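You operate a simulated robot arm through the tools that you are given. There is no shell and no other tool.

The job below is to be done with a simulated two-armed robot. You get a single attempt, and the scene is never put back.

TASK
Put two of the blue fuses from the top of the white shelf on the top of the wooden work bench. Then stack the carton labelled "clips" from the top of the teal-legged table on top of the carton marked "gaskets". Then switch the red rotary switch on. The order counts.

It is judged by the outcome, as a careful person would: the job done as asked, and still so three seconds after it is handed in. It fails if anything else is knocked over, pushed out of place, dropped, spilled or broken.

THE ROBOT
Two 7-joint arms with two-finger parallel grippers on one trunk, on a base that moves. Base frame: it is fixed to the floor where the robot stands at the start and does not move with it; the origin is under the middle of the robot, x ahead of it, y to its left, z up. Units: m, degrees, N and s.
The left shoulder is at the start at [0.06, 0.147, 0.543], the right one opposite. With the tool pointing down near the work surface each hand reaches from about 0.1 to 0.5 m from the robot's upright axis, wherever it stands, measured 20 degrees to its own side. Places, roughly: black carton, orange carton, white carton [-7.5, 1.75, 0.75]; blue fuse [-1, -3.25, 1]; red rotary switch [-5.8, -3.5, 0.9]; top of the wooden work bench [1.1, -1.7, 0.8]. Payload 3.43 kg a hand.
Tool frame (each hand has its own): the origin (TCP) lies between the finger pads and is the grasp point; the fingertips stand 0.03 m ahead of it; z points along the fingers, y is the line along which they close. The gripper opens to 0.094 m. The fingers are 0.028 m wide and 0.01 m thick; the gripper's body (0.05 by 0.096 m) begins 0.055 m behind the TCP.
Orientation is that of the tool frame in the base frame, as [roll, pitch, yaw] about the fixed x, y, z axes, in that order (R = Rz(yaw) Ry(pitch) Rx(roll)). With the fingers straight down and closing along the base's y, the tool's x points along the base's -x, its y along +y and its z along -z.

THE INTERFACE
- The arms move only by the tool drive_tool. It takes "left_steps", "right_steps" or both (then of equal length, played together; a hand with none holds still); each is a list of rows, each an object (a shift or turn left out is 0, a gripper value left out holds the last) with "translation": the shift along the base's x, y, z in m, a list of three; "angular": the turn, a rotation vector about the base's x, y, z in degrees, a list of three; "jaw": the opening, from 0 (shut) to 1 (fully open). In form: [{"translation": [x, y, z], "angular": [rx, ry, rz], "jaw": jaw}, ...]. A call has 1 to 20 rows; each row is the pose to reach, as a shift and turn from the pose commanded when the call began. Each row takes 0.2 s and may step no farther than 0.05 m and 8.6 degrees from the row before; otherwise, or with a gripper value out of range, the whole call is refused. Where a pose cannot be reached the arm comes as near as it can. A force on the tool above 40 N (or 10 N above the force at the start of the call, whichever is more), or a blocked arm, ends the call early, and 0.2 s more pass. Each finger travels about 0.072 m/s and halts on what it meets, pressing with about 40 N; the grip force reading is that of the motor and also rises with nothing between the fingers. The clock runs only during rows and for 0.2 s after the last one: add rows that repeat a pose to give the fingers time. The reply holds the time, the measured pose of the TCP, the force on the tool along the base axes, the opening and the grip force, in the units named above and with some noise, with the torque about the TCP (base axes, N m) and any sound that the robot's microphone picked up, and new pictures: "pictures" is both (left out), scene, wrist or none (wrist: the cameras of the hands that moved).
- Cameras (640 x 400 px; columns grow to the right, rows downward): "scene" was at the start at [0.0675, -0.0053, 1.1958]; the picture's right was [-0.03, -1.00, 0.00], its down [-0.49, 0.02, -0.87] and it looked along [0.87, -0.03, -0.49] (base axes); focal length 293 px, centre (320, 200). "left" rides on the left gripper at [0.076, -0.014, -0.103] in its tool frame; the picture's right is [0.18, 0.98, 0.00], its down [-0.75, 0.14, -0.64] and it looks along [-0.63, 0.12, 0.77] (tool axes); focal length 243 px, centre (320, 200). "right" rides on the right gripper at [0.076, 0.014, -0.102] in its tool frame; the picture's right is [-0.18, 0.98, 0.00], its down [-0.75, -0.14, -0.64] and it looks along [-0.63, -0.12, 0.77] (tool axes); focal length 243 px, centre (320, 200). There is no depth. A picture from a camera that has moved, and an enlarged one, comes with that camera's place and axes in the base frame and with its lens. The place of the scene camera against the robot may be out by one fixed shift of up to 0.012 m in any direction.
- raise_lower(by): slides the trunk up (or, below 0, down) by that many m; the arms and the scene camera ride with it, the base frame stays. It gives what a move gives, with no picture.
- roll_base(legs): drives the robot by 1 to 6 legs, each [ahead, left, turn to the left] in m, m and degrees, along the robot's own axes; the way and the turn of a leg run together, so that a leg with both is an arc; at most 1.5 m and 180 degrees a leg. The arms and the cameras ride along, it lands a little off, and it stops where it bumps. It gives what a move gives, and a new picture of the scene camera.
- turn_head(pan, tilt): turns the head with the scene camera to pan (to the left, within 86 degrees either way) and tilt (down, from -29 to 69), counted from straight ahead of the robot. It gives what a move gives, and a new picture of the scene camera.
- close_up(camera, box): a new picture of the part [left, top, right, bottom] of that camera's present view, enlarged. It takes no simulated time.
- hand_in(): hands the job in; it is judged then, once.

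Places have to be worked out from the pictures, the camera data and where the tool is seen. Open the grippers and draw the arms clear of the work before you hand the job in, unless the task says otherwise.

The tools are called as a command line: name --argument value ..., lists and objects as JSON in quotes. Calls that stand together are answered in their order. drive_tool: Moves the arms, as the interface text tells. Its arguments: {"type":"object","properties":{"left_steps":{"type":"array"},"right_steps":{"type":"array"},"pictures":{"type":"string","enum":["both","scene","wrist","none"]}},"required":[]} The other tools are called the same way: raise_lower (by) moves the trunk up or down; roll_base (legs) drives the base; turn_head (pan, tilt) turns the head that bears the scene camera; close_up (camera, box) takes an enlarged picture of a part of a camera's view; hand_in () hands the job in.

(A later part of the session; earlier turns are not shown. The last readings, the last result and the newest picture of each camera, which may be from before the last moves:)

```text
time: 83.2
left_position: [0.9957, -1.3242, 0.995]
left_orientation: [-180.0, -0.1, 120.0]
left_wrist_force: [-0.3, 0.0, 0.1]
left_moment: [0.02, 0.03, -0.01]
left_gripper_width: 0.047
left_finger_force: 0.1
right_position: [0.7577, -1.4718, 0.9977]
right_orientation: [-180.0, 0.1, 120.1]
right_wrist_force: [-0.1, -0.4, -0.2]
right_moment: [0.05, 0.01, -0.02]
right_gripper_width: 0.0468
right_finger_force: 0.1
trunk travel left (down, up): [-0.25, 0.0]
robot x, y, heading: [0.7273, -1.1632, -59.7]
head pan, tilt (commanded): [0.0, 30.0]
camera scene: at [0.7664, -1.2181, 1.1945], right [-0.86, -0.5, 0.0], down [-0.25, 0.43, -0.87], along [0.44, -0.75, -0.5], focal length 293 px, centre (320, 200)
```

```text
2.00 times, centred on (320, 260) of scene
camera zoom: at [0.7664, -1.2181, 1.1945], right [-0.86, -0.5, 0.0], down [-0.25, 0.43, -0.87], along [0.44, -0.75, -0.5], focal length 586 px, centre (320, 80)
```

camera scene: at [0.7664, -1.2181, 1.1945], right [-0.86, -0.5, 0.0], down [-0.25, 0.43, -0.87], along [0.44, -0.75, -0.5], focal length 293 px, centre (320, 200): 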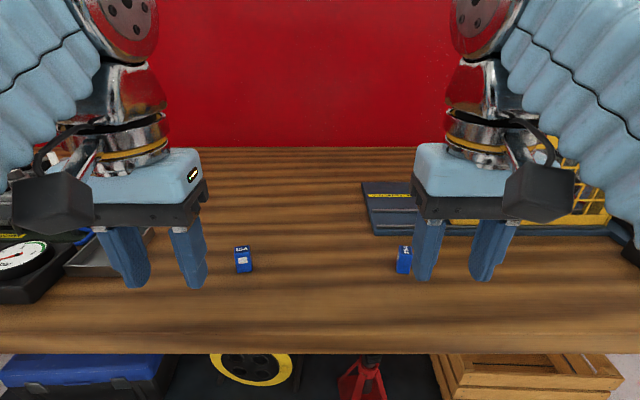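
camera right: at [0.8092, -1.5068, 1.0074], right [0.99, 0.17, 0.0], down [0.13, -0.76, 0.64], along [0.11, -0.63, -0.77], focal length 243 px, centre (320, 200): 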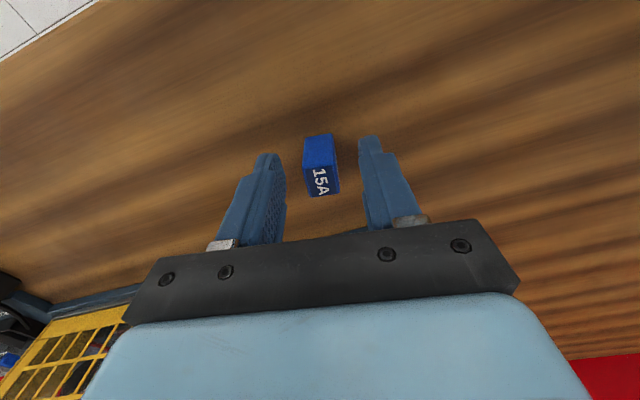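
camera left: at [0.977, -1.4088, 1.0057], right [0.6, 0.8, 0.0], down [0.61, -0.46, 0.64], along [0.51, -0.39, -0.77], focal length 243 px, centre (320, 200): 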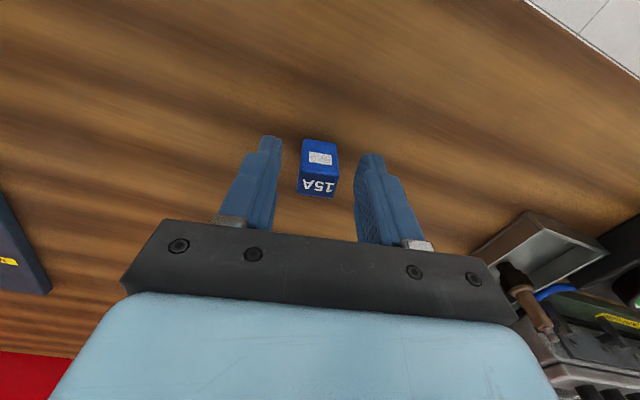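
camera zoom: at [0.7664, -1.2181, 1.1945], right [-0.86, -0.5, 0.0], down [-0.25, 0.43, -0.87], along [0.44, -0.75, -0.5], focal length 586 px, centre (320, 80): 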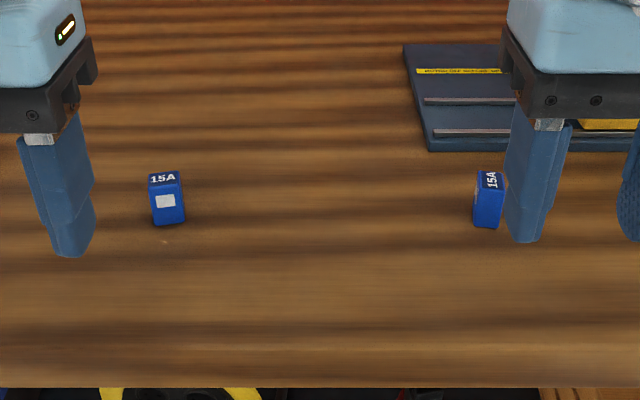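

Both fuses stand on the bench. Part one is done; I back off from the bench and turn toward the far side of the room (cartons near (-7.5, 1.75)) to see the way.

roll_base --legs '[[-0.55, 0, 0], [0, 0, -120]]'

turn_head --pan 0 --tilt 15

turn_head --pan -50 --tilt 15

turn_head --pan 50 --tilt 15

```text
time: 91.3
left_position: [0.1805, -0.848, 0.9951]
left_orientation: [-180.0, 0.1, 2.0]
left_wrist_force: [-1.1, -0.3, 0.0]
left_moment: [-0.02, 0.0, 0.0]
left_gripper_width: 0.0472
left_finger_force: 0.0
right_position: [0.1631, -0.5691, 0.9978]
right_orientation: [-180.0, 0.1, 2.1]
right_wrist_force: [-0.4, -0.7, -0.1]
right_moment: [0.03, 0.01, 0.02]
right_gripper_width: 0.0473
right_finger_force: 0.0
trunk travel left (down, up): [-0.25, 0.0]
robot x, y, heading: [0.4486, -0.6873, -177.4]
head pan, tilt (commanded): [0.0, 30.0]
camera scene: at [0.3944, -0.6923, 1.1946], right [-0.04, 1.0, 0.0], down [0.5, 0.02, -0.87], along [-0.87, -0.04, -0.5], focal length 293 px, centre (320, 200)
```

scene: 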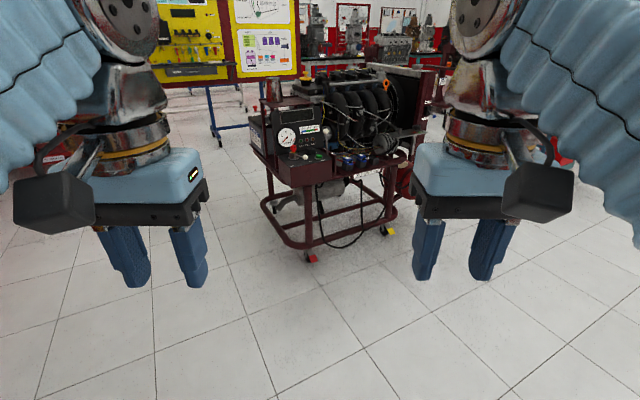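

```text
time: 92.0
left_position: [0.1817, -0.8486, 0.9954]
left_orientation: [180.0, 0.1, 2.0]
left_wrist_force: [-0.1, 0.0, -0.6]
left_moment: [-0.01, -0.02, 0.01]
left_gripper_width: 0.0469
left_finger_force: 0.0
right_position: [0.1621, -0.5686, 0.9978]
right_orientation: [180.0, 0.1, 2.0]
right_wrist_force: [0.1, -0.1, -0.5]
right_moment: [-0.04, -0.03, 0.02]
right_gripper_width: 0.0473
right_finger_force: 0.1
trunk travel left (down, up): [-0.25, 0.0]
robot x, y, heading: [0.4448, -0.6847, -177.4]
head pan, tilt (commanded): [0.0, 15.0]
camera scene: at [0.3915, -0.6925, 1.2187], right [-0.04, 1.0, 0.0], down [0.26, 0.01, -0.97], along [-0.96, -0.04, -0.26], focal length 293 px, centre (320, 200)
```

scene: 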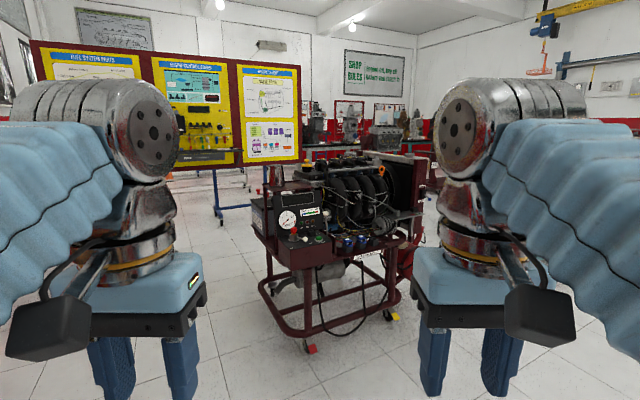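

```text
time: 93.2
left_position: [0.1806, -0.8478, 0.9953]
left_orientation: [180.0, 0.1, 2.0]
left_wrist_force: [0.0, 0.2, 0.7]
left_moment: [0.02, 0.01, -0.03]
left_gripper_width: 0.0471
left_finger_force: 0.1
right_position: [0.1623, -0.5687, 0.9975]
right_orientation: [-180.0, 0.1, 2.1]
right_wrist_force: [-0.8, 0.3, 0.2]
right_moment: [-0.01, -0.01, 0.01]
right_gripper_width: 0.0471
right_finger_force: 0.0
trunk travel left (down, up): [-0.25, 0.0]
robot x, y, heading: [0.4501, -0.6893, -177.4]
head pan, tilt (commanded): [-50.0, 15.0]
camera scene: at [0.4218, -0.6196, 1.2188], right [0.74, 0.67, 0.0], down [0.17, -0.19, -0.97], along [-0.65, 0.71, -0.26], focal length 293 px, centre (320, 200)
```

scene: 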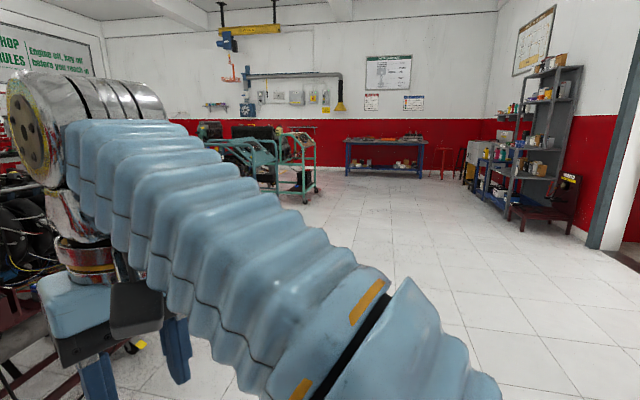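

```text
time: 95.0
left_position: [0.181, -0.8477, 0.9962]
left_orientation: [179.9, 0.0, 1.9]
left_wrist_force: [0.3, -0.2, 0.1]
left_moment: [-0.03, -0.01, 0.03]
left_gripper_width: 0.0469
left_finger_force: 0.1
right_position: [0.1621, -0.5679, 0.9978]
right_orientation: [-179.9, 0.2, 2.1]
right_wrist_force: [-0.2, -0.3, -0.7]
right_moment: [0.03, -0.01, 0.02]
right_gripper_width: 0.0468
right_finger_force: 0.0
trunk travel left (down, up): [-0.25, 0.0]
robot x, y, heading: [0.4471, -0.6839, -177.5]
head pan, tilt (commanded): [50.0, 15.0]
camera scene: at [0.4278, -0.7625, 1.2188], right [-0.79, 0.61, 0.0], down [0.16, 0.2, -0.97], along [-0.59, -0.76, -0.26], focal length 293 px, centre (320, 200)
```

scene: 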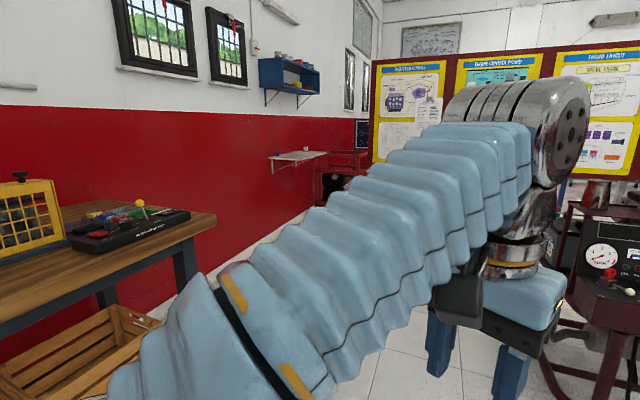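

The engine stand (foot near (-0.97, -0.82) to (-1.28, -0.29)) blocks the direct way, with a teal cart beyond on the right and a ~1.4 m corridor between them. I turn to face along the room and strafe right to the corridor's mouth.

roll_base --legs '[[0, 0, 27.4], [0, -1.45, 0], [0, -0.45, 0]]'

turn_head --pan 0 --tilt 15

turn_head --pan -40 --tilt 15

```text
time: 105.8
left_position: [-0.6221, 0.7199, 0.9966]
left_orientation: [-180.0, 0.1, 27.0]
left_wrist_force: [-0.4, 0.6, 0.3]
left_moment: [0.01, 0.0, -0.02]
left_gripper_width: 0.0469
left_finger_force: 0.1
right_position: [-0.7575, 0.9639, 0.9973]
right_orientation: [-179.9, 0.2, 27.2]
right_wrist_force: [0.0, -0.9, -0.9]
right_moment: [0.02, 0.01, 0.02]
right_gripper_width: 0.0471
right_finger_force: 0.1
trunk travel left (down, up): [-0.25, 0.0]
robot x, y, heading: [-0.4456, 0.978, -152.4]
head pan, tilt (commanded): [50.0, 15.0]
camera scene: at [-0.4353, 0.8973, 1.2188], right [-0.98, 0.22, 0.0], down [0.06, 0.25, -0.97], along [-0.21, -0.94, -0.26], focal length 293 px, centre (320, 200)
```

scene: 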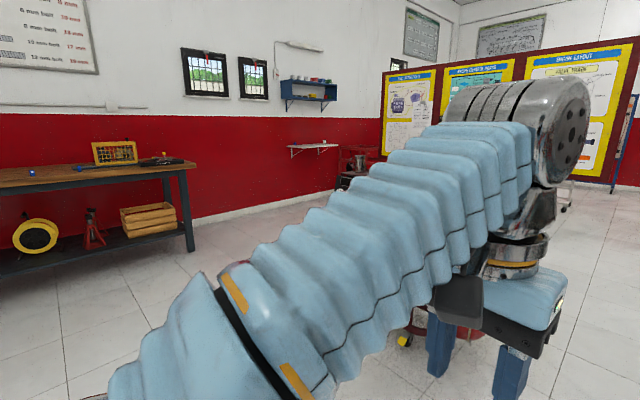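

```text
time: 107.0
left_position: [-0.6221, 0.7179, 0.9966]
left_orientation: [-180.0, 0.1, 27.0]
left_wrist_force: [0.7, 0.1, -0.1]
left_moment: [-0.03, 0.01, 0.02]
left_gripper_width: 0.047
left_finger_force: 0.0
right_position: [-0.7576, 0.9636, 0.9987]
right_orientation: [-180.0, 0.1, 27.1]
right_wrist_force: [0.5, -0.4, -0.5]
right_moment: [-0.01, -0.01, 0.02]
right_gripper_width: 0.0467
right_finger_force: 0.1
trunk travel left (down, up): [-0.25, 0.0]
robot x, y, heading: [-0.447, 0.973, -152.9]
head pan, tilt (commanded): [0.0, 15.0]
camera scene: at [-0.4979, 0.9455, 1.2188], right [-0.46, 0.89, 0.0], down [0.23, 0.12, -0.97], along [-0.86, -0.44, -0.26], focal length 293 px, centre (320, 200)
```

scene: 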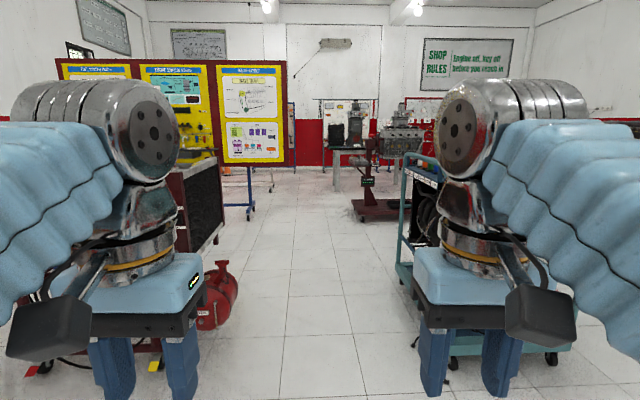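

```text
time: 108.0
left_position: [-0.6215, 0.7183, 0.9961]
left_orientation: [179.9, 0.1, 27.0]
left_wrist_force: [-0.2, 1.5, 0.3]
left_moment: [-0.01, 0.02, 0.03]
left_gripper_width: 0.0471
left_finger_force: 0.1
right_position: [-0.7579, 0.9629, 0.997]
right_orientation: [179.9, 0.2, 27.1]
right_wrist_force: [0.6, 0.2, -0.2]
right_moment: [0.01, 0.03, -0.01]
right_gripper_width: 0.0469
right_finger_force: 0.0
trunk travel left (down, up): [-0.25, 0.0]
robot x, y, heading: [-0.4479, 0.9756, -152.6]
head pan, tilt (commanded): [-40.0, 15.0]
camera scene: at [-0.5061, 1.0089, 1.2188], right [0.22, 0.98, 0.0], down [0.25, -0.06, -0.97], along [-0.94, 0.21, -0.26], focal length 293 px, centre (320, 200)
```

scene: 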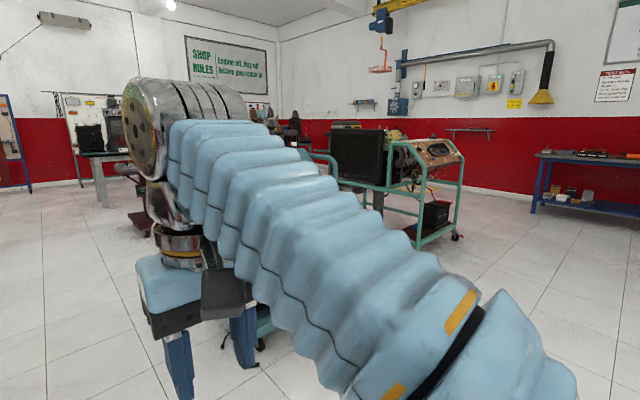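

The corridor ahead is clear about ±0.5 m. Before moving, I zoom toward the expected carton direction, around (288,140) in this view.

close_up --camera "scene" --box '[200, 80, 400, 205]'

turn_head --pan 0 --tilt 20

roll_base --legs '[[0, -0.06, 2.7], [1.4, 0, 0]]'

```text
3.20 times, centred on (300, 142) of scene
camera zoom: at [-0.5061, 1.0089, 1.2188], right [0.22, 0.98, 0.0], down [0.25, -0.06, -0.97], along [-0.94, 0.21, -0.26], focal length 937 px, centre (384, 384)
```

zoom: 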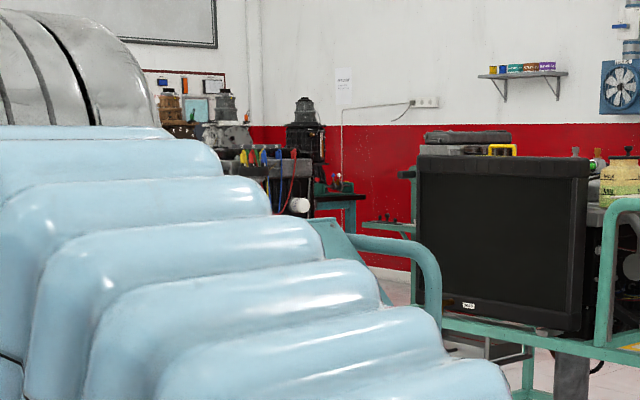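

```text
time: 109.1
left_position: [-0.6231, 0.7183, 0.9967]
left_orientation: [-180.0, 0.1, 27.0]
left_wrist_force: [-0.6, -0.1, -1.0]
left_moment: [0.0, -0.01, 0.01]
left_gripper_width: 0.0471
left_finger_force: 0.1
right_position: [-0.7586, 0.9633, 0.9973]
right_orientation: [-180.0, 0.2, 27.2]
right_wrist_force: [-0.4, -0.7, 0.9]
right_moment: [0.01, 0.0, -0.01]
right_gripper_width: 0.0471
right_finger_force: 0.0
trunk travel left (down, up): [-0.25, 0.0]
robot x, y, heading: [-0.4465, 0.9774, -152.5]
head pan, tilt (commanded): [0.0, 20.0]
camera scene: at [-0.4977, 0.9458, 1.2106], right [-0.46, 0.89, 0.0], down [0.3, 0.16, -0.94], along [-0.83, -0.43, -0.34], focal length 293 px, centre (320, 200)
```

scene: 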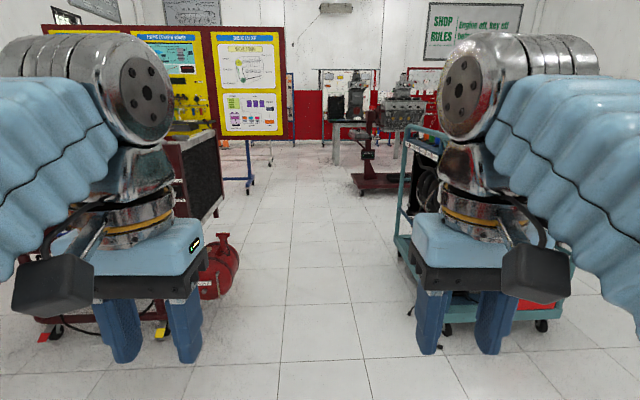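

```text
time: 116.6
left_position: [-1.8316, 0.0748, 0.9959]
left_orientation: [-180.0, 0.2, 29.5]
left_wrist_force: [0.7, 0.4, 0.0]
left_moment: [0.03, -0.03, 0.01]
left_gripper_width: 0.0468
left_finger_force: 0.0
right_position: [-1.9783, 0.3137, 0.9977]
right_orientation: [179.9, 0.0, 29.6]
right_wrist_force: [0.0, -0.6, -0.2]
right_moment: [0.0, 0.0, -0.01]
right_gripper_width: 0.0471
right_finger_force: 0.0
trunk travel left (down, up): [-0.25, 0.0]
robot x, y, heading: [-1.6714, 0.3401, -150.1]
head pan, tilt (commanded): [0.0, 20.0]
camera scene: at [-1.7175, 0.307, 1.2106], right [-0.5, 0.87, 0.0], down [0.3, 0.17, -0.94], along [-0.81, -0.47, -0.34], focal length 293 px, centre (320, 200)
```

scene: 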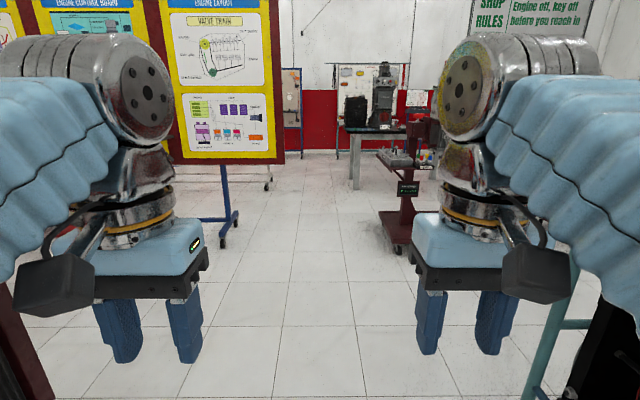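

Now inside the corridor; 2.2 m ahead the gap runs from -0.78 to +0.59 m. I go on 1.3 m and look right toward the carton table.

roll_base --legs '[[1.3, 0.05, 0]]'

turn_head --pan -60 --tilt 12

turn_head --pan -86 --tilt 12

```text
time: 123.1
left_position: [-2.9345, -0.6179, 0.9961]
left_orientation: [-180.0, 0.2, 29.5]
left_wrist_force: [-0.1, 0.1, 1.1]
left_moment: [0.03, 0.02, -0.02]
left_gripper_width: 0.0469
left_finger_force: 0.0
right_position: [-3.0808, -0.3781, 0.9975]
right_orientation: [-180.0, 0.1, 29.6]
right_wrist_force: [0.1, 0.2, 0.0]
right_moment: [0.02, 0.0, 0.0]
right_gripper_width: 0.0468
right_finger_force: 0.0
trunk travel left (down, up): [-0.25, 0.0]
robot x, y, heading: [-2.7724, -0.353, -150.1]
head pan, tilt (commanded): [0.0, 20.0]
camera scene: at [-2.8199, -0.3855, 1.2106], right [-0.5, 0.87, 0.0], down [0.3, 0.17, -0.94], along [-0.81, -0.47, -0.34], focal length 293 px, centre (320, 200)
```

scene: 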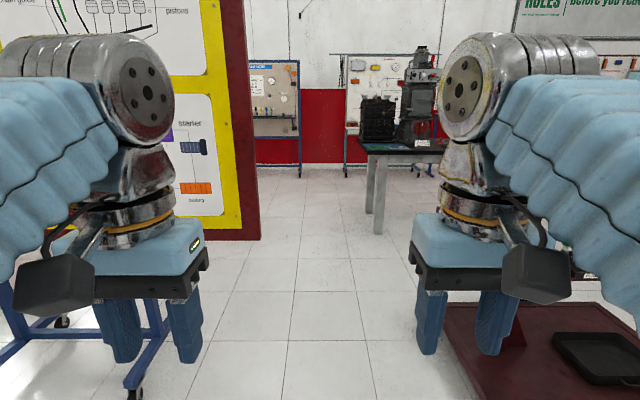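

```text
time: 124.4
left_position: [-2.9344, -0.6188, 0.9959]
left_orientation: [180.0, 0.1, 29.5]
left_wrist_force: [-0.1, -0.9, -0.2]
left_moment: [0.01, 0.01, -0.03]
left_gripper_width: 0.0468
left_finger_force: 0.0
right_position: [-3.0812, -0.3788, 0.9976]
right_orientation: [-180.0, 0.1, 29.6]
right_wrist_force: [-0.2, 0.0, 0.7]
right_moment: [0.0, -0.02, 0.02]
right_gripper_width: 0.0471
right_finger_force: 0.0
trunk travel left (down, up): [-0.25, 0.0]
robot x, y, heading: [-2.7759, -0.3471, -150.2]
head pan, tilt (commanded): [-60.0, 12.0]
camera scene: at [-2.82, -0.2924, 1.2236], right [0.5, 0.87, 0.0], down [0.18, -0.1, -0.98], along [-0.85, 0.49, -0.21], focal length 293 px, centre (320, 200)
```

scene: 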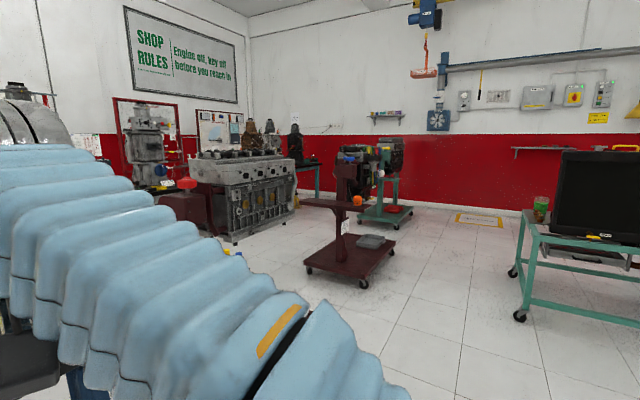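

```text
time: 125.3
left_position: [-2.9354, -0.6181, 0.9957]
left_orientation: [180.0, 0.1, 29.5]
left_wrist_force: [0.0, -0.8, -0.3]
left_moment: [0.0, -0.01, -0.01]
left_gripper_width: 0.0471
left_finger_force: 0.1
right_position: [-3.0807, -0.3796, 0.997]
right_orientation: [-179.9, 0.1, 29.6]
right_wrist_force: [-1.2, -0.7, 0.2]
right_moment: [0.0, 0.02, 0.02]
right_gripper_width: 0.0469
right_finger_force: 0.0
trunk travel left (down, up): [-0.25, 0.0]
robot x, y, heading: [-2.7755, -0.3512, -150.0]
head pan, tilt (commanded): [-85.9, 12.0]
camera scene: at [-2.7914, -0.2618, 1.2236], right [0.83, 0.56, 0.0], down [0.12, -0.17, -0.98], along [-0.55, 0.81, -0.21], focal length 293 px, centre (320, 200)
```

scene: 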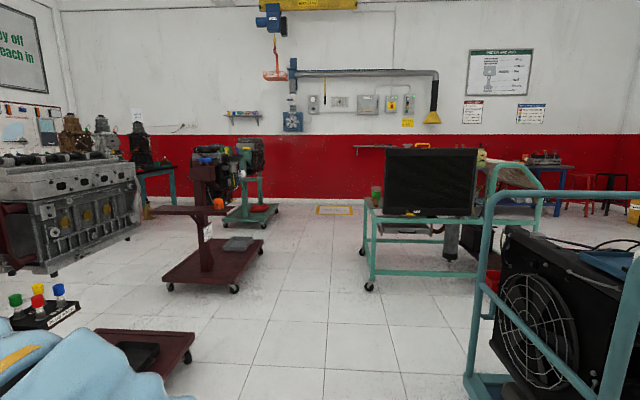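

I'm at (-2.78, -0.35). The teal-legged table shows near column 155 of this view, at about (-7.6, 2.0), behind the grey engine; I zoom there.

close_up --camera "scene" --box '[60, 100, 300, 250]'

```text
2.67 times, centred on (180, 175) of scene
camera zoom: at [-2.7914, -0.2618, 1.2236], right [0.83, 0.56, 0.0], down [0.12, -0.17, -0.98], along [-0.55, 0.81, -0.21], focal length 781 px, centre (693, 267)
```

zoom: 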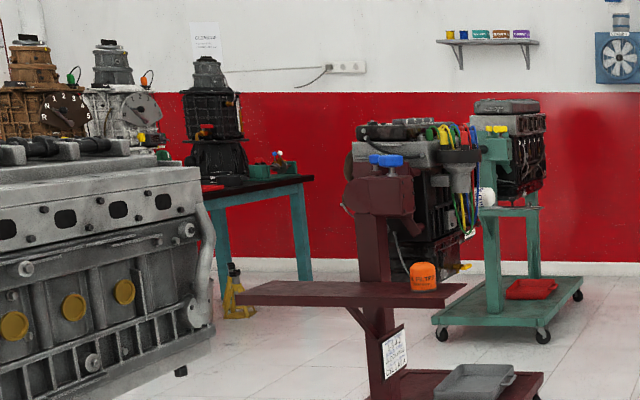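

The table end is near (-7.25, 2.4), with a teal stand, a red stand and a grey engine in front of it. I'll nudge ahead, turn right to face down the lane between the monitor cart and the stands, and look.

turn_head --pan 0 --tilt 20

roll_base --legs '[[0.27, 0, 0], [0, 0, -90], [0.7, 0, 0]]'

```text
time: 126.9
left_position: [-2.9352, -0.6189, 0.996]
left_orientation: [-180.0, 0.1, 29.5]
left_wrist_force: [0.2, 0.2, -0.7]
left_moment: [-0.01, 0.01, -0.01]
left_gripper_width: 0.0471
left_finger_force: 0.0
right_position: [-3.0811, -0.38, 0.9971]
right_orientation: [180.0, 0.1, 29.5]
right_wrist_force: [0.4, -0.1, 0.3]
right_moment: [0.01, 0.0, 0.02]
right_gripper_width: 0.0469
right_finger_force: 0.0
trunk travel left (down, up): [-0.25, 0.0]
robot x, y, heading: [-2.7761, -0.3531, -150.3]
head pan, tilt (commanded): [0.0, 20.0]
camera scene: at [-2.82, -0.3855, 1.2106], right [-0.5, 0.87, 0.0], down [0.3, 0.17, -0.94], along [-0.81, -0.47, -0.34], focal length 293 px, centre (320, 200)
```

scene: 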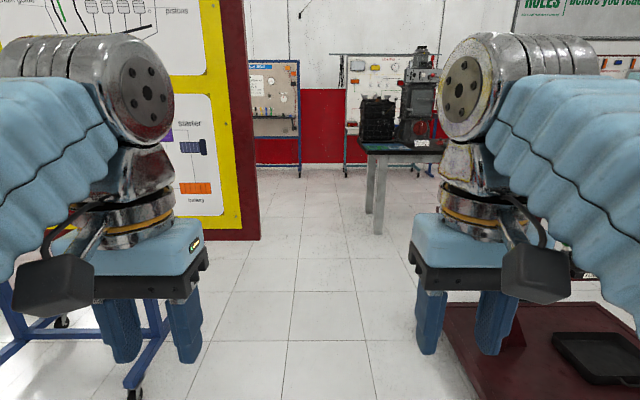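

```text
time: 135.9
left_position: [-3.6391, 0.2528, 0.9957]
left_orientation: [-180.0, 0.0, -59.1]
left_wrist_force: [0.6, 0.5, 0.2]
left_moment: [-0.02, -0.01, 0.02]
left_gripper_width: 0.0469
left_finger_force: 0.1
right_position: [-3.4045, 0.405, 0.9977]
right_orientation: [180.0, 0.1, -59.1]
right_wrist_force: [0.5, 0.0, 0.6]
right_moment: [0.01, -0.01, -0.03]
right_gripper_width: 0.0469
right_finger_force: 0.0
trunk travel left (down, up): [-0.25, 0.0]
robot x, y, heading: [-3.3671, 0.0954, 121.2]
head pan, tilt (commanded): [0.0, 20.0]
camera scene: at [-3.3954, 0.1486, 1.2106], right [0.85, 0.52, 0.0], down [0.18, -0.29, -0.94], along [-0.49, 0.8, -0.34], focal length 293 px, centre (320, 200)
```

scene: 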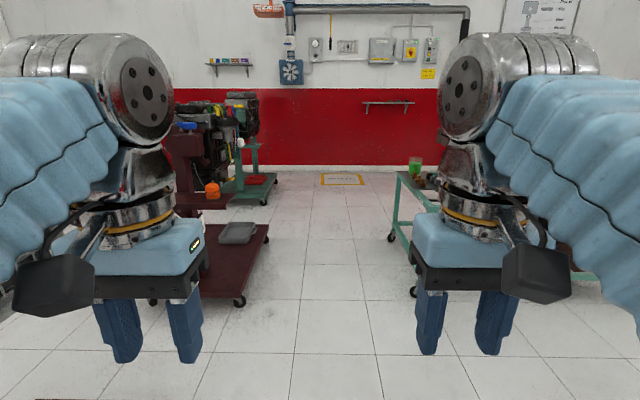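

The lane ahead is clear between about -0.49 (red stand) and +0.60 m (monitor cart). I shift right 6 cm and go ahead 1 m, then check.

roll_base --legs '[[0, -0.06, -0.8], [1.0, 0, 0]]'

```text
time: 141.8
left_position: [-4.1043, 1.1548, 0.9963]
left_orientation: [-180.0, 0.2, -59.1]
left_wrist_force: [-0.6, -0.3, -0.3]
left_moment: [0.01, -0.01, 0.03]
left_gripper_width: 0.0467
left_finger_force: 0.1
right_position: [-3.8688, 1.3044, 0.9981]
right_orientation: [-179.9, 0.1, -59.1]
right_wrist_force: [-0.7, -0.9, 1.1]
right_moment: [-0.01, -0.01, 0.01]
right_gripper_width: 0.0468
right_finger_force: 0.0
trunk travel left (down, up): [-0.25, 0.0]
robot x, y, heading: [-3.8361, 0.9979, 121.3]
head pan, tilt (commanded): [0.0, 20.0]
camera scene: at [-3.8612, 1.0481, 1.2106], right [0.86, 0.52, 0.0], down [0.18, -0.29, -0.94], along [-0.49, 0.8, -0.34], focal length 293 px, centre (320, 200)
```

scene: 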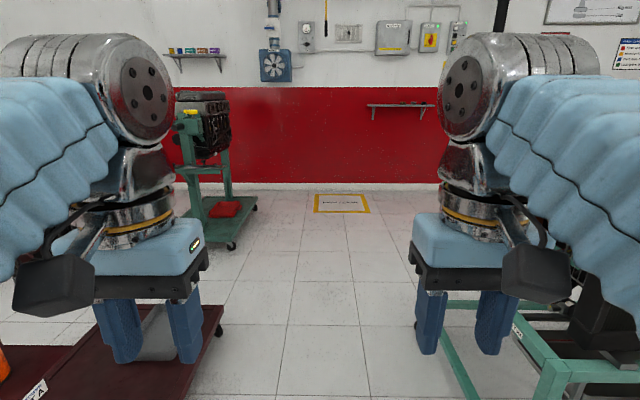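

Clear on both sides (-0.53 / +0.65). I continue 1.4 m ahead and then look left toward the carton table.

roll_base --legs '[[1.4, 0, -0.8]]'

turn_head --pan 60 --tilt 15

turn_head --pan 86 --tilt 20

```text
time: 148.8
left_position: [-4.832, 2.3692, 0.9951]
left_orientation: [-179.9, 0.1, -59.7]
left_wrist_force: [0.4, 0.1, 0.3]
left_moment: [-0.02, 0.0, 0.01]
left_gripper_width: 0.0471
left_finger_force: 0.0
right_position: [-4.5935, 2.5189, 0.9969]
right_orientation: [-179.9, 0.1, -59.6]
right_wrist_force: [-0.1, -1.1, 0.2]
right_moment: [-0.02, 0.0, 0.03]
right_gripper_width: 0.0468
right_finger_force: 0.0
trunk travel left (down, up): [-0.25, 0.0]
robot x, y, heading: [-4.5625, 2.2103, 120.8]
head pan, tilt (commanded): [0.0, 20.0]
camera scene: at [-4.5888, 2.2627, 1.2106], right [0.86, 0.51, 0.0], down [0.17, -0.29, -0.94], along [-0.48, 0.81, -0.34], focal length 293 px, centre (320, 200)
```

scene: 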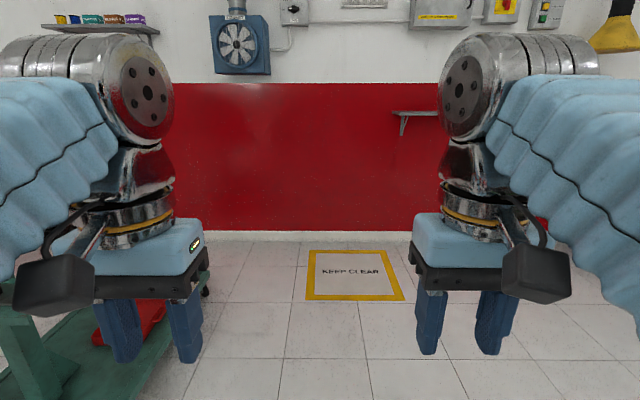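

```text
time: 150.1
left_position: [-4.8315, 2.3696, 0.9959]
left_orientation: [-180.0, 0.2, -59.7]
left_wrist_force: [0.4, 0.4, 0.3]
left_moment: [0.0, -0.03, -0.04]
left_gripper_width: 0.0469
left_finger_force: 0.1
right_position: [-4.5955, 2.5208, 0.9981]
right_orientation: [180.0, 0.1, -59.5]
right_wrist_force: [-0.1, 0.0, 0.0]
right_moment: [-0.01, -0.03, -0.01]
right_gripper_width: 0.047
right_finger_force: 0.1
trunk travel left (down, up): [-0.25, 0.0]
robot x, y, heading: [-4.5635, 2.2087, 120.9]
head pan, tilt (commanded): [60.0, 15.0]
camera scene: at [-4.6346, 2.1815, 1.2188], right [-0.01, 1.0, 0.0], down [0.26, 0.0, -0.97], along [-0.97, -0.01, -0.26], focal length 293 px, centre (320, 200)
```

scene: 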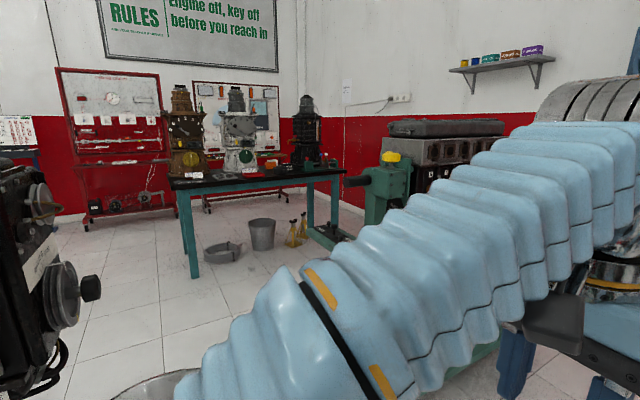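

```text
time: 151.0
left_position: [-4.8321, 2.369, 0.9961]
left_orientation: [-179.9, 0.1, -59.7]
left_wrist_force: [0.5, 0.1, 0.2]
left_moment: [0.0, 0.0, 0.01]
left_gripper_width: 0.0471
left_finger_force: 0.0
right_position: [-4.5947, 2.5199, 0.9969]
right_orientation: [180.0, 0.1, -59.6]
right_wrist_force: [0.3, 0.0, 0.2]
right_moment: [0.02, -0.02, -0.03]
right_gripper_width: 0.0471
right_finger_force: 0.0
trunk travel left (down, up): [-0.25, 0.0]
robot x, y, heading: [-4.562, 2.2144, 120.6]
head pan, tilt (commanded): [85.9, 20.0]
camera scene: at [-4.6245, 2.1409, 1.2106], right [-0.45, 0.89, 0.0], down [0.31, 0.15, -0.94], along [-0.84, -0.42, -0.34], focal length 293 px, centre (320, 200)
```

scene: 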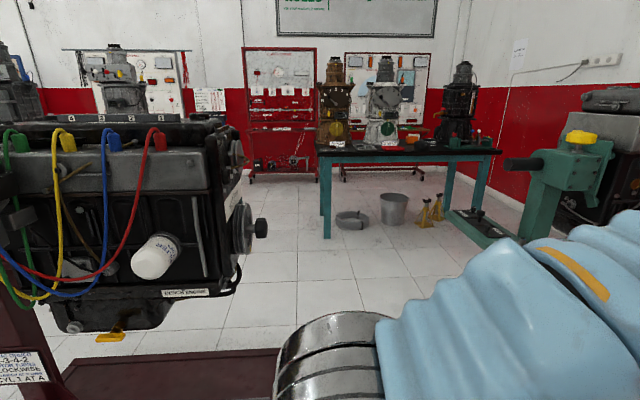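

There is the teal-legged table with three gearboxes and small items on it; I zoom in to find the cartons.

close_up --camera "scene" --box '[300, 90, 520, 230]'

```text
2.86 times, centred on (410, 160) of scene
camera zoom: at [-4.6245, 2.1409, 1.2106], right [-0.45, 0.89, 0.0], down [0.31, 0.15, -0.94], along [-0.84, -0.42, -0.34], focal length 837 px, centre (63, 314)
```

zoom: 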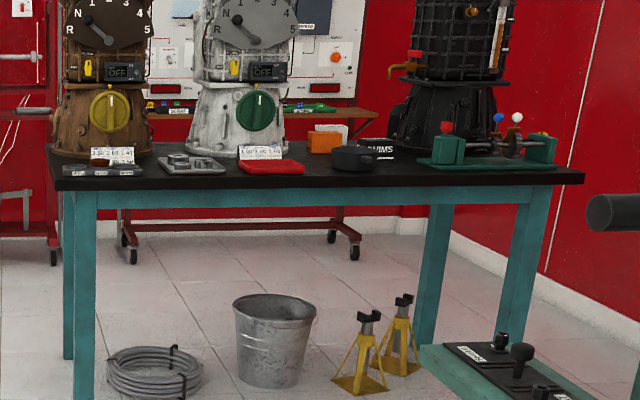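

The items on the black table top include small orange, white and black cartons near its middle. The gap between the red stand (b≤4.05) and the teal stand is about 1 m, so I go ahead 0.33 m, turn left to face the table, and look.

turn_head --pan 0 --tilt 20

roll_base --legs '[[0.33, 0, 0], [0, 0, 89.2]]'

```text
time: 152.6
left_position: [-4.8321, 2.3697, 0.9958]
left_orientation: [180.0, 0.1, -59.8]
left_wrist_force: [-0.8, -0.5, 0.8]
left_moment: [0.01, -0.02, 0.03]
left_gripper_width: 0.0469
left_finger_force: 0.0
right_position: [-4.5937, 2.5201, 0.998]
right_orientation: [179.9, 0.1, -59.6]
right_wrist_force: [-0.6, 1.4, 0.7]
right_moment: [-0.04, 0.0, 0.02]
right_gripper_width: 0.047
right_finger_force: 0.1
trunk travel left (down, up): [-0.25, 0.0]
robot x, y, heading: [-4.5606, 2.2105, 120.7]
head pan, tilt (commanded): [0.0, 20.0]
camera scene: at [-4.5889, 2.2627, 1.2106], right [0.86, 0.51, 0.0], down [0.17, -0.29, -0.94], along [-0.48, 0.81, -0.34], focal length 293 px, centre (320, 200)
```

scene: 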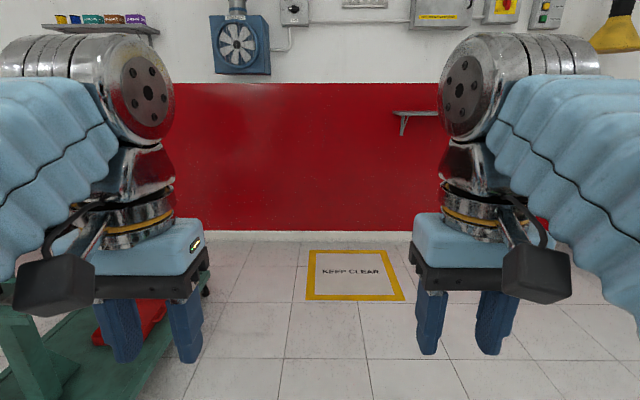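

```text
time: 158.6
left_position: [-4.896, 2.2279, 0.9963]
left_orientation: [180.0, 0.1, 29.1]
left_wrist_force: [0.1, 0.6, 0.1]
left_moment: [-0.01, 0.0, 0.02]
left_gripper_width: 0.047
left_finger_force: 0.0
right_position: [-5.0398, 2.4667, 0.9966]
right_orientation: [180.0, 0.0, 29.2]
right_wrist_force: [0.0, -0.4, 0.0]
right_moment: [-0.01, -0.01, 0.0]
right_gripper_width: 0.0471
right_finger_force: 0.0
trunk travel left (down, up): [-0.25, 0.0]
robot x, y, heading: [-4.7331, 2.4895, -150.5]
head pan, tilt (commanded): [0.0, 20.0]
camera scene: at [-4.7789, 2.4587, 1.2106], right [-0.49, 0.87, 0.0], down [0.3, 0.17, -0.94], along [-0.82, -0.46, -0.34], focal length 293 px, centre (320, 200)
```

scene: 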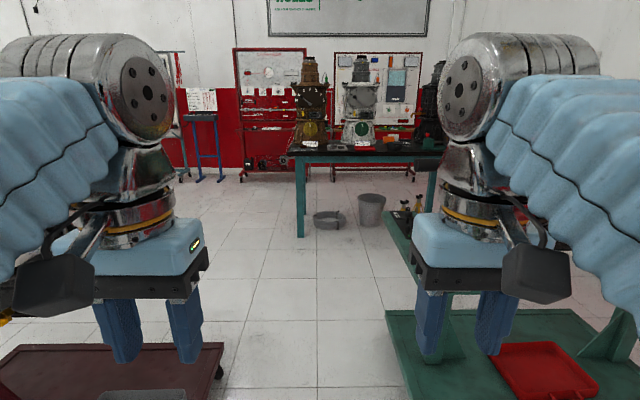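

The gap between the two stand bases is about -0.46 to +0.38 m and my half-width is about 0.3 m. I shift left 4 cm and drive ahead 1.3 m toward the table.

roll_base --legs '[[0, 0.04, 0.5], [1.0, 0, 0]]'

```text
time: 164.3
left_position: [-5.7576, 1.6711, 0.9959]
left_orientation: [-180.0, 0.2, 30.0]
left_wrist_force: [-0.1, -0.2, -0.2]
left_moment: [-0.02, 0.05, -0.01]
left_gripper_width: 0.0472
left_finger_force: 0.0
right_position: [-5.9073, 1.9101, 0.9977]
right_orientation: [-180.0, 0.2, 30.2]
right_wrist_force: [-0.8, -0.6, 0.2]
right_moment: [0.01, 0.0, 0.0]
right_gripper_width: 0.0471
right_finger_force: 0.1
trunk travel left (down, up): [-0.25, 0.0]
robot x, y, heading: [-5.5966, 1.9397, -149.3]
head pan, tilt (commanded): [0.0, 20.0]
camera scene: at [-5.646, 1.9054, 1.2106], right [-0.51, 0.86, 0.0], down [0.29, 0.17, -0.94], along [-0.81, -0.48, -0.34], focal length 293 px, centre (320, 200)
```

scene: 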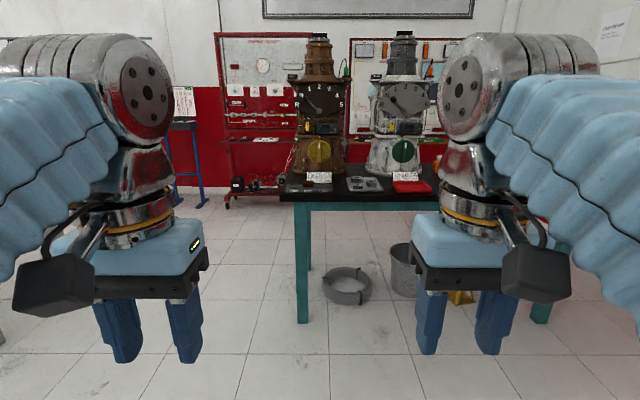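

I'm between the stands at (-5.60, 1.94). I look right to see the teal stand's front end and the rest of the table.

turn_head --pan -40 --tilt 30

turn_head --pan -80 --tilt 30

```text
time: 165.4
left_position: [-5.7592, 1.6714, 0.9956]
left_orientation: [-179.9, 0.2, 30.1]
left_wrist_force: [-0.3, 0.4, 0.1]
left_moment: [-0.02, -0.02, -0.01]
left_gripper_width: 0.0469
left_finger_force: 0.0
right_position: [-5.9069, 1.9091, 0.9969]
right_orientation: [-180.0, 0.1, 30.3]
right_wrist_force: [0.1, 0.2, -0.1]
right_moment: [-0.01, 0.02, 0.0]
right_gripper_width: 0.0468
right_finger_force: 0.0
trunk travel left (down, up): [-0.25, 0.0]
robot x, y, heading: [-5.5971, 1.9364, -149.6]
head pan, tilt (commanded): [-40.0, 30.0]
camera scene: at [-5.655, 1.9675, 1.1946], right [0.16, 0.99, 0.0], down [0.49, -0.08, -0.87], along [-0.85, 0.14, -0.5], focal length 293 px, centre (320, 200)
```

scene: 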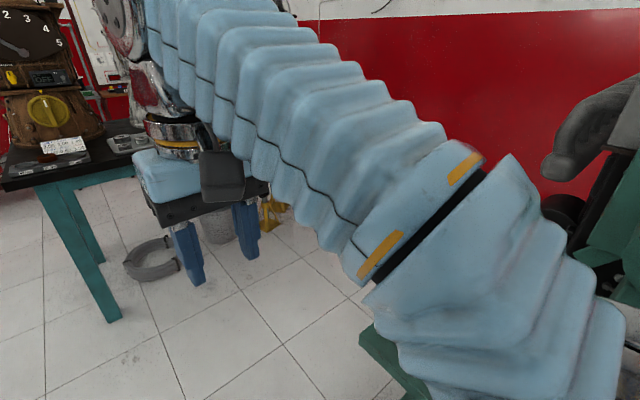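

```text
time: 166.5
left_position: [-5.758, 1.6712, 0.995]
left_orientation: [-180.0, 0.1, 30.1]
left_wrist_force: [0.1, -0.3, -0.2]
left_moment: [-0.02, 0.01, -0.02]
left_gripper_width: 0.0468
left_finger_force: 0.0
right_position: [-5.9074, 1.9078, 0.9969]
right_orientation: [180.0, 0.1, 30.2]
right_wrist_force: [0.1, 0.4, -0.6]
right_moment: [-0.03, 0.05, 0.01]
right_gripper_width: 0.0473
right_finger_force: 0.0
trunk travel left (down, up): [-0.25, 0.0]
robot x, y, heading: [-5.5992, 1.9383, -149.4]
head pan, tilt (commanded): [-80.0, 30.0]
camera scene: at [-5.6245, 2.0214, 1.1946], right [0.76, 0.65, 0.0], down [0.33, -0.38, -0.87], along [-0.56, 0.66, -0.5], focal length 293 px, centre (320, 200)
```

scene: 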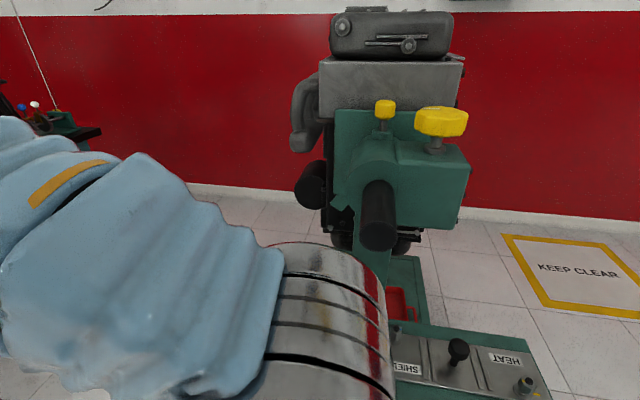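

The teal stand's far corner is at roughly a=4.41 (room axis), so I drive ahead 0.95 m past it, then strafe right 0.65 m to stand in front of the cartons.

turn_head --pan 0 --tilt 30

roll_base --legs '[[0.93, 0, -0.5]]'

```text
time: 168.0
left_position: [-5.7588, 1.6724, 0.9957]
left_orientation: [-180.0, 0.1, 30.1]
left_wrist_force: [0.1, -0.1, -0.4]
left_moment: [0.0, 0.02, 0.0]
left_gripper_width: 0.0469
left_finger_force: 0.0
right_position: [-5.9082, 1.9089, 0.9964]
right_orientation: [180.0, 0.0, 30.1]
right_wrist_force: [1.1, 0.0, -0.4]
right_moment: [-0.01, -0.01, 0.0]
right_gripper_width: 0.0469
right_finger_force: 0.0
trunk travel left (down, up): [-0.25, 0.0]
robot x, y, heading: [-5.5993, 1.9374, -149.6]
head pan, tilt (commanded): [0.0, 30.0]
camera scene: at [-5.6437, 1.9068, 1.1946], right [-0.51, 0.86, 0.0], down [0.43, 0.25, -0.87], along [-0.75, -0.44, -0.5], focal length 293 px, centre (320, 200)
```

scene: 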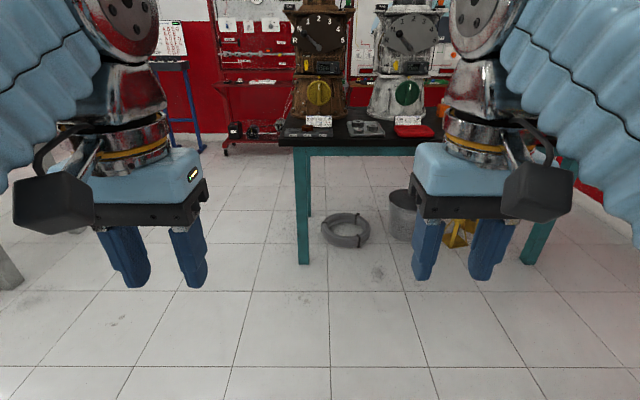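

```text
time: 172.9
left_position: [-6.5595, 1.2035, 0.9956]
left_orientation: [-180.0, 0.0, 29.8]
left_wrist_force: [0.8, 0.3, 0.3]
left_moment: [0.0, 0.01, -0.01]
left_gripper_width: 0.0471
left_finger_force: 0.0
right_position: [-6.7073, 1.442, 0.9971]
right_orientation: [-180.0, 0.1, 30.0]
right_wrist_force: [0.6, 0.4, -0.5]
right_moment: [-0.02, -0.01, 0.01]
right_gripper_width: 0.0468
right_finger_force: 0.0
trunk travel left (down, up): [-0.25, 0.0]
robot x, y, heading: [-6.401, 1.4716, -150.0]
head pan, tilt (commanded): [0.0, 30.0]
camera scene: at [-6.4445, 1.4377, 1.1946], right [-0.5, 0.86, 0.0], down [0.43, 0.25, -0.87], along [-0.75, -0.44, -0.5], focal length 293 px, centre (320, 200)
```

scene: 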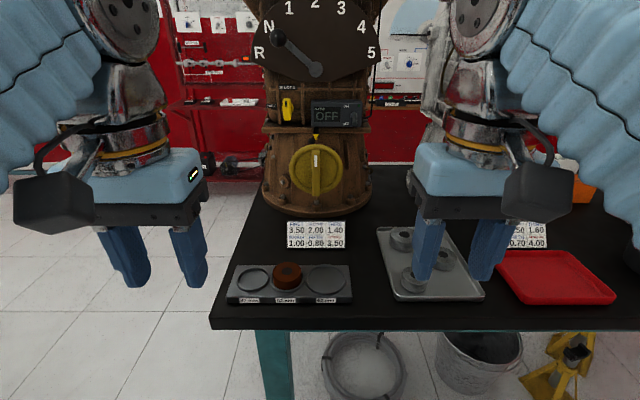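

The table's front edge is about 0.385 m from my axis, top near z≈0.74; the orange carton peeks in at the right. I strafe right 0.65 m along the table.

roll_base --legs '[[0, -0.65, 0]]'

```text
time: 176.5
left_position: [-6.8869, 1.7608, 0.9961]
left_orientation: [179.9, 0.2, 30.3]
left_wrist_force: [-0.7, -0.2, -0.5]
left_moment: [-0.01, -0.03, -0.03]
left_gripper_width: 0.0472
left_finger_force: 0.1
right_position: [-7.0372, 1.997, 0.9965]
right_orientation: [-179.9, 0.1, 30.5]
right_wrist_force: [-0.5, -0.1, -0.6]
right_moment: [0.02, -0.01, 0.0]
right_gripper_width: 0.0472
right_finger_force: 0.1
trunk travel left (down, up): [-0.25, 0.0]
robot x, y, heading: [-6.7256, 2.0292, -149.6]
head pan, tilt (commanded): [0.0, 30.0]
camera scene: at [-6.7732, 1.9955, 1.1946], right [-0.51, 0.86, 0.0], down [0.43, 0.26, -0.87], along [-0.74, -0.44, -0.5], focal length 293 px, centre (320, 200)
```

scene: 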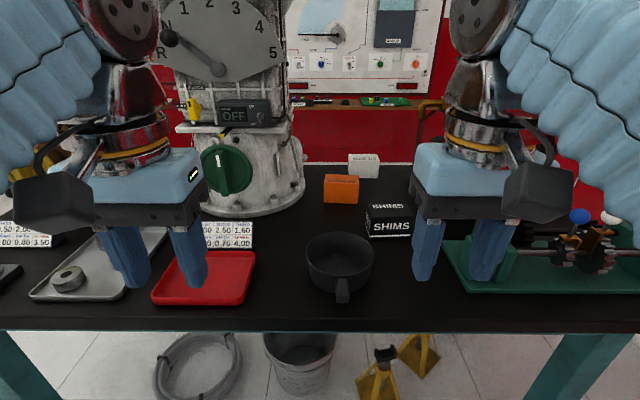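

close_up --camera "scene" --box '[290, 140, 430, 250]'

```text
3.64 times, centred on (360, 195) of scene
camera zoom: at [-6.7732, 1.9955, 1.1946], right [-0.51, 0.86, 0.0], down [0.43, 0.26, -0.87], along [-0.74, -0.44, -0.5], focal length 1065 px, centre (174, 218)
```

zoom: 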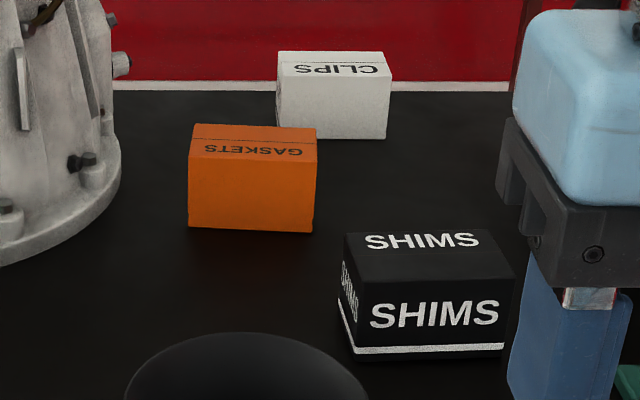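

The white carton "CLIPS" stands at the table's back edge, the orange "GASKETS" in the middle and black "SHIMS" nearer. I zoom tighter to measure the clips carton, since the gripper opens only 0.094 m.

close_up --camera "scene" --box '[340, 145, 390, 185]'

close_up --camera "scene" --box '[310, 165, 370, 210]'

```text
10.00 times, centred on (365, 165) of scene
camera zoom: at [-6.7732, 1.9955, 1.1946], right [-0.51, 0.86, 0.0], down [0.43, 0.26, -0.87], along [-0.74, -0.44, -0.5], focal length 2929 px, centre (-130, 550)
```

zoom: 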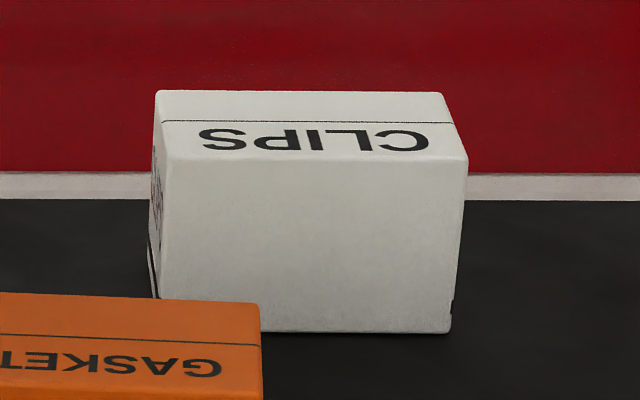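

```text
8.89 times, centred on (340, 188) of scene
camera zoom: at [-6.7732, 1.9955, 1.1946], right [-0.51, 0.86, 0.0], down [0.43, 0.26, -0.87], along [-0.74, -0.44, -0.5], focal length 2604 px, centre (142, 311)
```

zoom: 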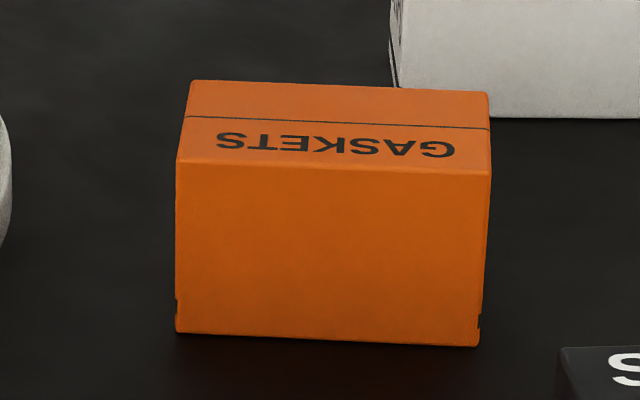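

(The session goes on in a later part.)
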